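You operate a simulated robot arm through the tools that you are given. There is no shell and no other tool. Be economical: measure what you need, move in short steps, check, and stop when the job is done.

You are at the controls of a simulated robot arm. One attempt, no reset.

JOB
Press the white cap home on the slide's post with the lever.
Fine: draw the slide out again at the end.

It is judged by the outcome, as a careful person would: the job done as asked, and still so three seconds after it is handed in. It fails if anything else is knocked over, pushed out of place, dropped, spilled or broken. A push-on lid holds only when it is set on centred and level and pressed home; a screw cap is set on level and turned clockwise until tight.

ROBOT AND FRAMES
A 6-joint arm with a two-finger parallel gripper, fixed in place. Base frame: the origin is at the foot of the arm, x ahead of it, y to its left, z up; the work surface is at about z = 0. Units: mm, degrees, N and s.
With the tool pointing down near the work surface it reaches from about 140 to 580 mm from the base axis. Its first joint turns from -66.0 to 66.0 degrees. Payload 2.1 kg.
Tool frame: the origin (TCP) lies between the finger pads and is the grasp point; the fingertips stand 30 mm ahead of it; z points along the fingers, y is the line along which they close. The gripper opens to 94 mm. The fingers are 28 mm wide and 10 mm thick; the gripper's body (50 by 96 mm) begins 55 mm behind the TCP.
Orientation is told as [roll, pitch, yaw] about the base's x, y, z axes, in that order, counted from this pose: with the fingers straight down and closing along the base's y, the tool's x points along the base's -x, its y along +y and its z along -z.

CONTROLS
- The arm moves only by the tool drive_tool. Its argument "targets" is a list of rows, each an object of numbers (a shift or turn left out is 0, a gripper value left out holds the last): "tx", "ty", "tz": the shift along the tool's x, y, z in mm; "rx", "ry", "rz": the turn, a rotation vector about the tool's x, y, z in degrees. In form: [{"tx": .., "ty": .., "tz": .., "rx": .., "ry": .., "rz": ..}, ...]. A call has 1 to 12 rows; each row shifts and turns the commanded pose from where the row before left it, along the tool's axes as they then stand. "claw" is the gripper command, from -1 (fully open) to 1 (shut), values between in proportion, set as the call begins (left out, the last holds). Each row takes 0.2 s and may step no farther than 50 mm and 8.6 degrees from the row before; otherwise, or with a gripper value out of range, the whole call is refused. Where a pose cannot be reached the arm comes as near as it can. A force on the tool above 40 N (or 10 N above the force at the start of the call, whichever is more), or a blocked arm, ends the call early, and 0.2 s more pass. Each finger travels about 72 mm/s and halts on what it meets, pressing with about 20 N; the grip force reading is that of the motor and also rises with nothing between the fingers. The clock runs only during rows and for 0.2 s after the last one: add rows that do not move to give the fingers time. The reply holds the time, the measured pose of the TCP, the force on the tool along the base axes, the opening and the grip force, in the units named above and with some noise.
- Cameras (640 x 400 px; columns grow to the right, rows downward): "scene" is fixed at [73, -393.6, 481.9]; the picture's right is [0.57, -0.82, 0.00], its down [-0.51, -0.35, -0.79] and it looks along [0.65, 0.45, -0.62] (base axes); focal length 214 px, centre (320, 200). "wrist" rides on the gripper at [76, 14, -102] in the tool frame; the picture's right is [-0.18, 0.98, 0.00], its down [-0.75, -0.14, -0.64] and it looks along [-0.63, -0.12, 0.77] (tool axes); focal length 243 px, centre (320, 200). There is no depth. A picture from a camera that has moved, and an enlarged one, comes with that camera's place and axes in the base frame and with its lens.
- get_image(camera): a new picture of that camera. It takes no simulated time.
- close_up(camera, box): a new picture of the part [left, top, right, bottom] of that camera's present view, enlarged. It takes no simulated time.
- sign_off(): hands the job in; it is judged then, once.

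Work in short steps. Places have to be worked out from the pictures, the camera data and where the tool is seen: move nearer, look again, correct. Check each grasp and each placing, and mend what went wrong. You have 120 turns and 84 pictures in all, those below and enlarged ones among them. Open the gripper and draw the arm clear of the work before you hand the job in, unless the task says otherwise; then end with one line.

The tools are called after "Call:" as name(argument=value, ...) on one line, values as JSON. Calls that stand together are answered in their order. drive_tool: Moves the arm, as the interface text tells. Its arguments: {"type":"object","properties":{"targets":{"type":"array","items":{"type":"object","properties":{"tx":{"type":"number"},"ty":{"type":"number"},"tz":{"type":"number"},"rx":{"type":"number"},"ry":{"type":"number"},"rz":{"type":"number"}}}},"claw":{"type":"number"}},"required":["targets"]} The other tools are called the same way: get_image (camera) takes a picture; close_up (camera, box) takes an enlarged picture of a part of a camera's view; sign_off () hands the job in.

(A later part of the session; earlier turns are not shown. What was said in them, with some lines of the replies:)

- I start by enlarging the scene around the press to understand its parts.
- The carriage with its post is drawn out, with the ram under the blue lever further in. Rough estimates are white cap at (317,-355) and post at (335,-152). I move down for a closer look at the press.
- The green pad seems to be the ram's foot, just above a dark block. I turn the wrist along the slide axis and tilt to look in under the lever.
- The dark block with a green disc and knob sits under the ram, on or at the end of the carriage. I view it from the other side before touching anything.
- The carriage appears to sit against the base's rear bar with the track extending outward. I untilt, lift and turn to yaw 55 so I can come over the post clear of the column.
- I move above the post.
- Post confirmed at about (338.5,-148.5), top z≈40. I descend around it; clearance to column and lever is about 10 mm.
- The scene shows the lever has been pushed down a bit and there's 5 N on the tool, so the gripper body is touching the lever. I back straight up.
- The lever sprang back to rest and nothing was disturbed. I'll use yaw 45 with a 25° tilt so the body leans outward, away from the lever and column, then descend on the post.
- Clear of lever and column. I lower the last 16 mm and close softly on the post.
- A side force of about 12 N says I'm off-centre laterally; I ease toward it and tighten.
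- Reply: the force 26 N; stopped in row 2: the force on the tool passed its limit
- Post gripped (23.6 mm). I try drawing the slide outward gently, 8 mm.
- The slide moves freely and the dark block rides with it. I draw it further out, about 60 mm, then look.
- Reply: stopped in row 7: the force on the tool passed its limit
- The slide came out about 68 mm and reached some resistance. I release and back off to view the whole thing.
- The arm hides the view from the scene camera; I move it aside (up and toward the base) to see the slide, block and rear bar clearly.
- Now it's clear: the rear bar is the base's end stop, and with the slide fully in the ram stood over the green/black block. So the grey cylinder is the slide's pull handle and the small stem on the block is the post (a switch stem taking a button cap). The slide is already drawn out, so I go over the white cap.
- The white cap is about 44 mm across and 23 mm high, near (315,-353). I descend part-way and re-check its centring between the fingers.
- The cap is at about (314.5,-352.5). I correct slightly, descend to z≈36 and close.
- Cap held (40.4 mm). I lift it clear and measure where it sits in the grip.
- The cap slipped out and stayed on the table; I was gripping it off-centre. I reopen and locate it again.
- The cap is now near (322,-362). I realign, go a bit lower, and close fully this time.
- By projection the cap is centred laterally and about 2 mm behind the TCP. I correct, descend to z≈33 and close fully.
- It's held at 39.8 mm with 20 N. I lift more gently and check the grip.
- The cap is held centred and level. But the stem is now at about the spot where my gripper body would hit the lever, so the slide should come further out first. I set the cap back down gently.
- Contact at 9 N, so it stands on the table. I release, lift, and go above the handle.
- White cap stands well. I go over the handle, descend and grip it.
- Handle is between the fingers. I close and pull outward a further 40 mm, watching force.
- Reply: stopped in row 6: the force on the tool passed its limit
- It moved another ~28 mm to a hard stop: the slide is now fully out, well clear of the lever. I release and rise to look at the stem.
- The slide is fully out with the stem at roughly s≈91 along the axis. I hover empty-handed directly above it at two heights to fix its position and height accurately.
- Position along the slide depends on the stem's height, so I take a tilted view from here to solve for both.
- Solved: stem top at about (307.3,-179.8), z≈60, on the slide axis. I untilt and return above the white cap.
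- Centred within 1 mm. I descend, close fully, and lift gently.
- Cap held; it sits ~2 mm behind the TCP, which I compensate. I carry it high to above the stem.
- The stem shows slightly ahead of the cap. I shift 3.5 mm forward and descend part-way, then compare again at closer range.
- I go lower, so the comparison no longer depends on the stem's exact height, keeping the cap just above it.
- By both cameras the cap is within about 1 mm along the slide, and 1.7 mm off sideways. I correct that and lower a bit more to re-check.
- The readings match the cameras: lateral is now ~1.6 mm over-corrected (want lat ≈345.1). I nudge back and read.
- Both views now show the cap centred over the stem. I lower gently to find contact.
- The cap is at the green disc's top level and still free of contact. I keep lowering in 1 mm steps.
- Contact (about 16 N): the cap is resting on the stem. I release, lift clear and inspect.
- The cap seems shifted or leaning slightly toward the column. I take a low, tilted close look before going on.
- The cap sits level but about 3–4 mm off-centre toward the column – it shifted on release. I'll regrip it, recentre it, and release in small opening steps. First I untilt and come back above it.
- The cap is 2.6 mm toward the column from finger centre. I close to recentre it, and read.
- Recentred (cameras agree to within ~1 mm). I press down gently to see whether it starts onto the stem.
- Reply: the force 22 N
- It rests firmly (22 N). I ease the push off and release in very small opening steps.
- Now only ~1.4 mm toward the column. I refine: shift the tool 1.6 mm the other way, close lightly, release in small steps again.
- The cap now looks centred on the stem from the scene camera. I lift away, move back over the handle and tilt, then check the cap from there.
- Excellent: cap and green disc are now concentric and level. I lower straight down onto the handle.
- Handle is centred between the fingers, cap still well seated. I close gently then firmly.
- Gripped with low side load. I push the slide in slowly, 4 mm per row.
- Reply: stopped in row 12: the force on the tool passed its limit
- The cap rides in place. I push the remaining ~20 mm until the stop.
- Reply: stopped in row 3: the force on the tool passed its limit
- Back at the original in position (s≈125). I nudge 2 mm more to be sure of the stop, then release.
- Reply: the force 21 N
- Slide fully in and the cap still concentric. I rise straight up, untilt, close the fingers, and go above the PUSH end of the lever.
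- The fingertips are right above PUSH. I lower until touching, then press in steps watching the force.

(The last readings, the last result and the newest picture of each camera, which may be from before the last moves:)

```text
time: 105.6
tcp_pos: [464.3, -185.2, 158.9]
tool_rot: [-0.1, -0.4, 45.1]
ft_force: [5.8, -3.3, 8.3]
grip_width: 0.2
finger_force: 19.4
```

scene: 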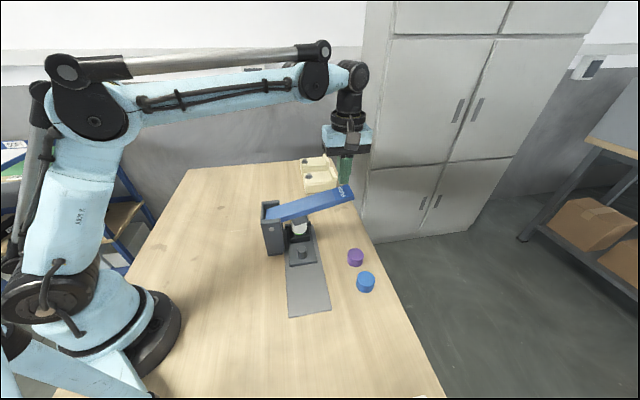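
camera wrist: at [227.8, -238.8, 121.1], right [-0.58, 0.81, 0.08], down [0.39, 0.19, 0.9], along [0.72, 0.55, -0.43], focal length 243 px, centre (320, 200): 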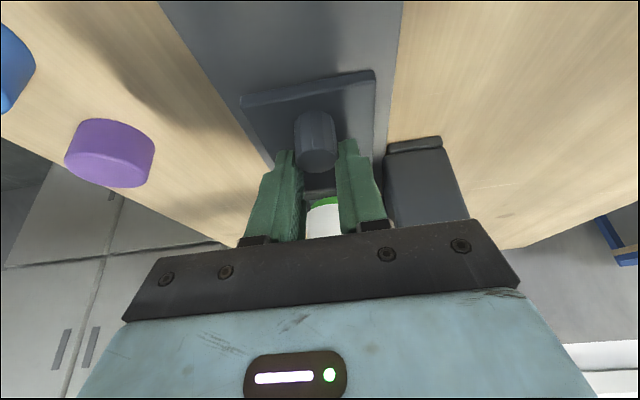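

The lever is moving with 8 N of spring load. I continue pressing.

Call:
drive_tool(targets=[{"tz": 4}, {"tz": 4}, {"tz": 4}, {"tz": 4}, {}])

```text
time: 106.9
tcp_pos: [465.9, -185.8, 145.1]
tool_rot: [0.2, -0.5, 45.1]
ft_force: [0.8, 1.6, 18.1]
grip_width: 0.0
finger_force: 20.0
stopped in row 5: the force on the tool passed its limit (the readings are from after the stop); the commanded pose is now the measured one
```

Call:
drive_tool(targets=[{"tz": 2}, {"tz": 2}, {"tz": 2}, {}])

Call:
close_up(camera="scene", box=[255, 175, 367, 245])

```text
time: 107.3
tcp_pos: [465.9, -185.3, 144.2]
tool_rot: [0.1, -0.4, 45.1]
ft_force: [-0.5, 0.2, 19.2]
grip_width: 0.0
finger_force: 19.7
stopped in row 2: the force on the tool passed its limit (the readings are from after the stop); the commanded pose is now the measured one
```

```text
5.71 times, centred on (311, 210) of scene
camera zoom: at [72.9, -393.5, 482.0], right [0.57, -0.82, 0.0], down [-0.51, -0.35, -0.79], along [0.65, 0.45, -0.62], focal length 1226 px, centre (371, 143)
```

zoom: 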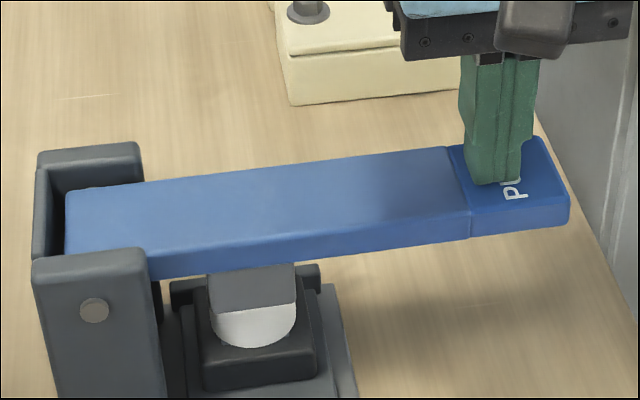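

The cap looks fully down on the block, green disc covered, and the press is hard against it. One more firm push, then let the lever up.

Call:
drive_tool(targets=[{"tz": 3}, {"tz": 3}, {"tz": 3}])

Call:
drive_tool(targets=[{"tz": -5}, {"tz": -8}, {"tz": -10}, {"tz": -15}, {"tz": -20}, {"tz": -20}, {"tz": -5}, {}])

```text
time: 107.7
tcp_pos: [467.1, -185.5, 144.6]
tool_rot: [0.0, -0.4, 45.1]
ft_force: [-0.9, 0.5, 18.0]
grip_width: 0.0
finger_force: 20.0
stopped in row 1: the force on the tool passed its limit (the readings are from after the stop); the commanded pose is now the measured one
```

```text
time: 109.5
tcp_pos: [467.5, -185.5, 227.7]
tool_rot: [0.0, -0.4, 45.1]
ft_force: [-0.2, 0.9, -0.3]
grip_width: 0.2
finger_force: 20.1
```

Pressed hard to a stop. Now I go back above the handle, tilt, and check the cap.

Call:
drive_tool(targets=[{"tx": 24.7, "ty": 39}, {"tx": 24.7, "ty": 39}, {"tx": 25, "ty": 39}, {"ry": -8.3}, {"ry": -8.3}, {"ry": -8.4}, {}], claw=-0.3)

```text
time: 111.1
tcp_pos: [329.0, -155.8, 225.6]
tool_rot: [-0.1, -25.5, 45.1]
ft_force: [0.5, -0.1, -0.8]
grip_width: 61.2
finger_force: 0.0
```

Call:
drive_tool(targets=[{"tx": 13, "tz": 30, "ty": -2}, {"tx": 15, "tz": 35}, {"tx": 15, "tz": 33}, {"tx": 12, "tz": 25}, {"tx": 8, "tz": 16}, {"tx": 5, "tz": 10}, {}, {}])

Call:
close_up(camera="wrist", box=[240, 100, 400, 240])

```text
time: 112.9
tcp_pos: [334.4, -156.4, 61.1]
tool_rot: [0.1, -25.4, 45.1]
ft_force: [-0.6, -0.5, 0.1]
grip_width: 61.2
finger_force: 0.0
```

```text
2.86 times, centred on (320, 170) of wrist
camera zoom: at [243.1, -225.6, 123.2], right [-0.58, 0.81, 0.08], down [0.39, 0.19, 0.9], along [0.72, 0.55, -0.42], focal length 693 px, centre (320, 286)
```

zoom: 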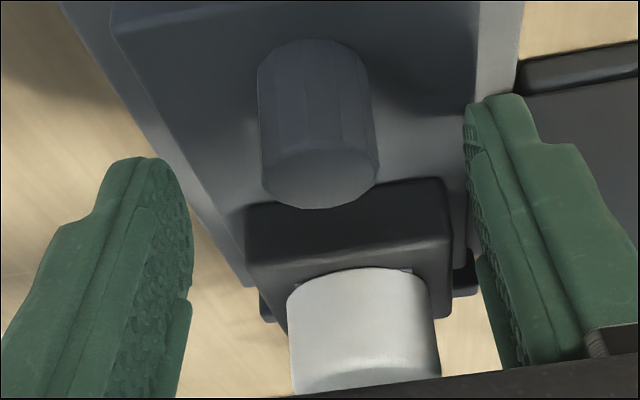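

The cap is down flush on the block, level and centred. I grip the handle and draw the slide out.

Call:
drive_tool(targets=[{"tx": 0.8, "tz": 1.7}, {}, {}, {}], claw=0.48)

Call:
drive_tool(targets=[{}, {}], claw=0.7)

Call:
drive_tool(targets=[{"tx": 1.8, "tz": -0.8}, {"tx": 3.6, "tz": -1.7}, {"tx": 4.5, "tz": -2.1}, {"tx": 4.5, "tz": -2.1}, {"tx": 4.5, "tz": -2.1}, {"tx": 4.5, "tz": -2.1}, {"tx": 4.5, "tz": -2.1}, {"tx": 4.5, "tz": -2.1}, {"tx": 4.5, "tz": -2.1}, {"tx": 4.5, "tz": -2.1}])

```text
time: 113.9
tcp_pos: [332.9, -156.3, 61.5]
tool_rot: [0.0, -25.4, 45.1]
ft_force: [-1.3, 2.4, 0.4]
grip_width: 26.1
finger_force: 1.4
```

```text
time: 114.5
tcp_pos: [333.2, -156.2, 60.3]
tool_rot: [0.2, -25.4, 45.2]
ft_force: [-15.6, 12.8, 3.7]
grip_width: 23.4
finger_force: 45.0
```

```text
time: 116.7
tcp_pos: [299.6, -187.4, 61.2]
tool_rot: [0.3, -25.5, 45.0]
ft_force: [-14.0, 14.7, 28.5]
grip_width: 23.6
finger_force: 44.9
```

The slide follows; I relieve the side/vertical load slightly and continue to the end stop.

Call:
drive_tool(targets=[{"ty": 0.8, "tx": -0.3, "tz": -0.7}, {"tx": 2.5, "tz": -1.2, "ty": 0.4}, {"tx": 4.5, "tz": -2.2}, {"tx": 4.5, "tz": -2.2}, {"tx": 4.5, "tz": -2.2}, {"tx": 4.5, "tz": -2.2}, {"tx": 4.5, "tz": -2.2}, {"tx": 4.5, "tz": -2.2}, {"tx": 4.5, "tz": -2.2}, {"tx": 4.5, "tz": -2.2}, {"tx": 4.5, "tz": -2.2}, {"tx": 4.5, "tz": -2.2}])

```text
time: 119.3
tcp_pos: [263.5, -224.8, 61.9]
tool_rot: [0.1, -25.4, 45.2]
ft_force: [-3.0, 1.3, -25.7]
grip_width: 23.6
finger_force: 45.0
```

Call:
drive_tool(targets=[{"tx": 1.2, "tz": 0.3}, {"tx": 1.2, "tz": -0.2}, {}])

Call:
drive_tool(targets=[{}, {}], claw=0.4)

Call:
drive_tool(targets=[{}, {}, {"tx": -6, "tz": -13}, {"tx": -16, "tz": -35}, {"tx": -16, "tz": -35}, {"tx": -10, "tz": -22}, {"ry": 8.3}, {"ry": 8.3}, {"ry": 8.3}, {"tx": 40, "ty": 25}, {"tx": 40, "ty": 25}, {}], claw=-0.5)

Call:
get_image(camera="scene")

```text
time: 120.2
tcp_pos: [261.6, -225.8, 61.2]
tool_rot: [0.2, -25.8, 45.2]
ft_force: [-0.9, -0.2, 7.7]
grip_width: 23.4
finger_force: 44.6
stopped in row 3: the force on the tool passed its limit (the readings are from after the stop); the commanded pose is now the measured one
```

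```text
time: 120.8
tcp_pos: [262.5, -225.6, 61.1]
tool_rot: [0.1, -25.8, 45.1]
ft_force: [0.3, -0.3, -0.7]
grip_width: 28.3
finger_force: 0.1
```

```text
time: 123.4
tcp_pos: [169.5, -247.4, 172.9]
tool_rot: [0.1, -0.8, 45.2]
ft_force: [-0.1, -0.3, -0.1]
grip_width: 70.3
finger_force: 0.1
```

```text
1 pictures are left
```

scene: 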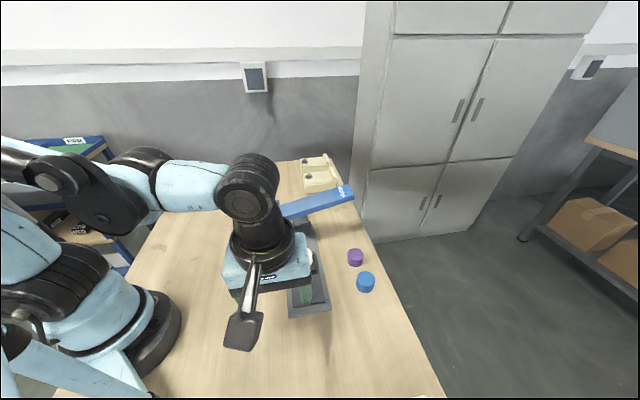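

The arm is clear of the slide, released and raised; I take a last look at the cap with the final picture after moving aside.

Call:
drive_tool(targets=[{"ty": 35, "tz": -15}, {"ty": 35, "tz": -15}, {"ty": 30}, {}])

Call:
close_up(camera="scene", box=[240, 200, 368, 320])

```text
time: 124.4
tcp_pos: [96.9, -183.0, 206.5]
tool_rot: [0.1, -1.0, 45.2]
ft_force: [0.0, 0.0, -0.8]
grip_width: 70.5
finger_force: 0.0
```

```text
3.33 times, centred on (304, 260) of scene
camera zoom: at [73.0, -393.6, 481.9], right [0.57, -0.82, 0.0], down [-0.51, -0.35, -0.79], along [0.65, 0.45, -0.62], focal length 715 px, centre (373, 0)
```

zoom: 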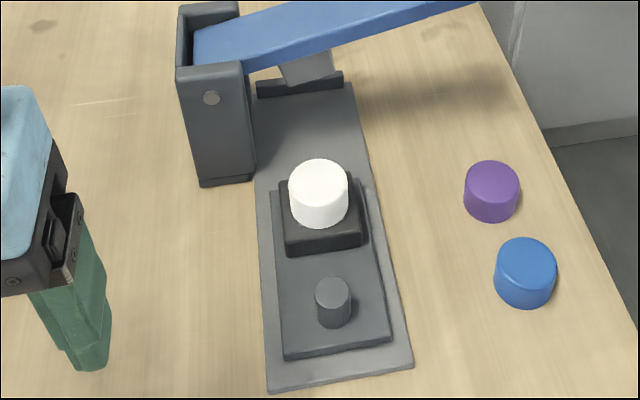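

The white cap sits level and flush on the post, the slide is fully drawn out, the lever is back up, and the other caps haven't moved. I hand the job in.

Call:
sign_off()

```text
The job is handed in.
```

The white cap is pressed home on the slide's post with the lever, the slide is drawn out again to its stop, and the job is handed in.
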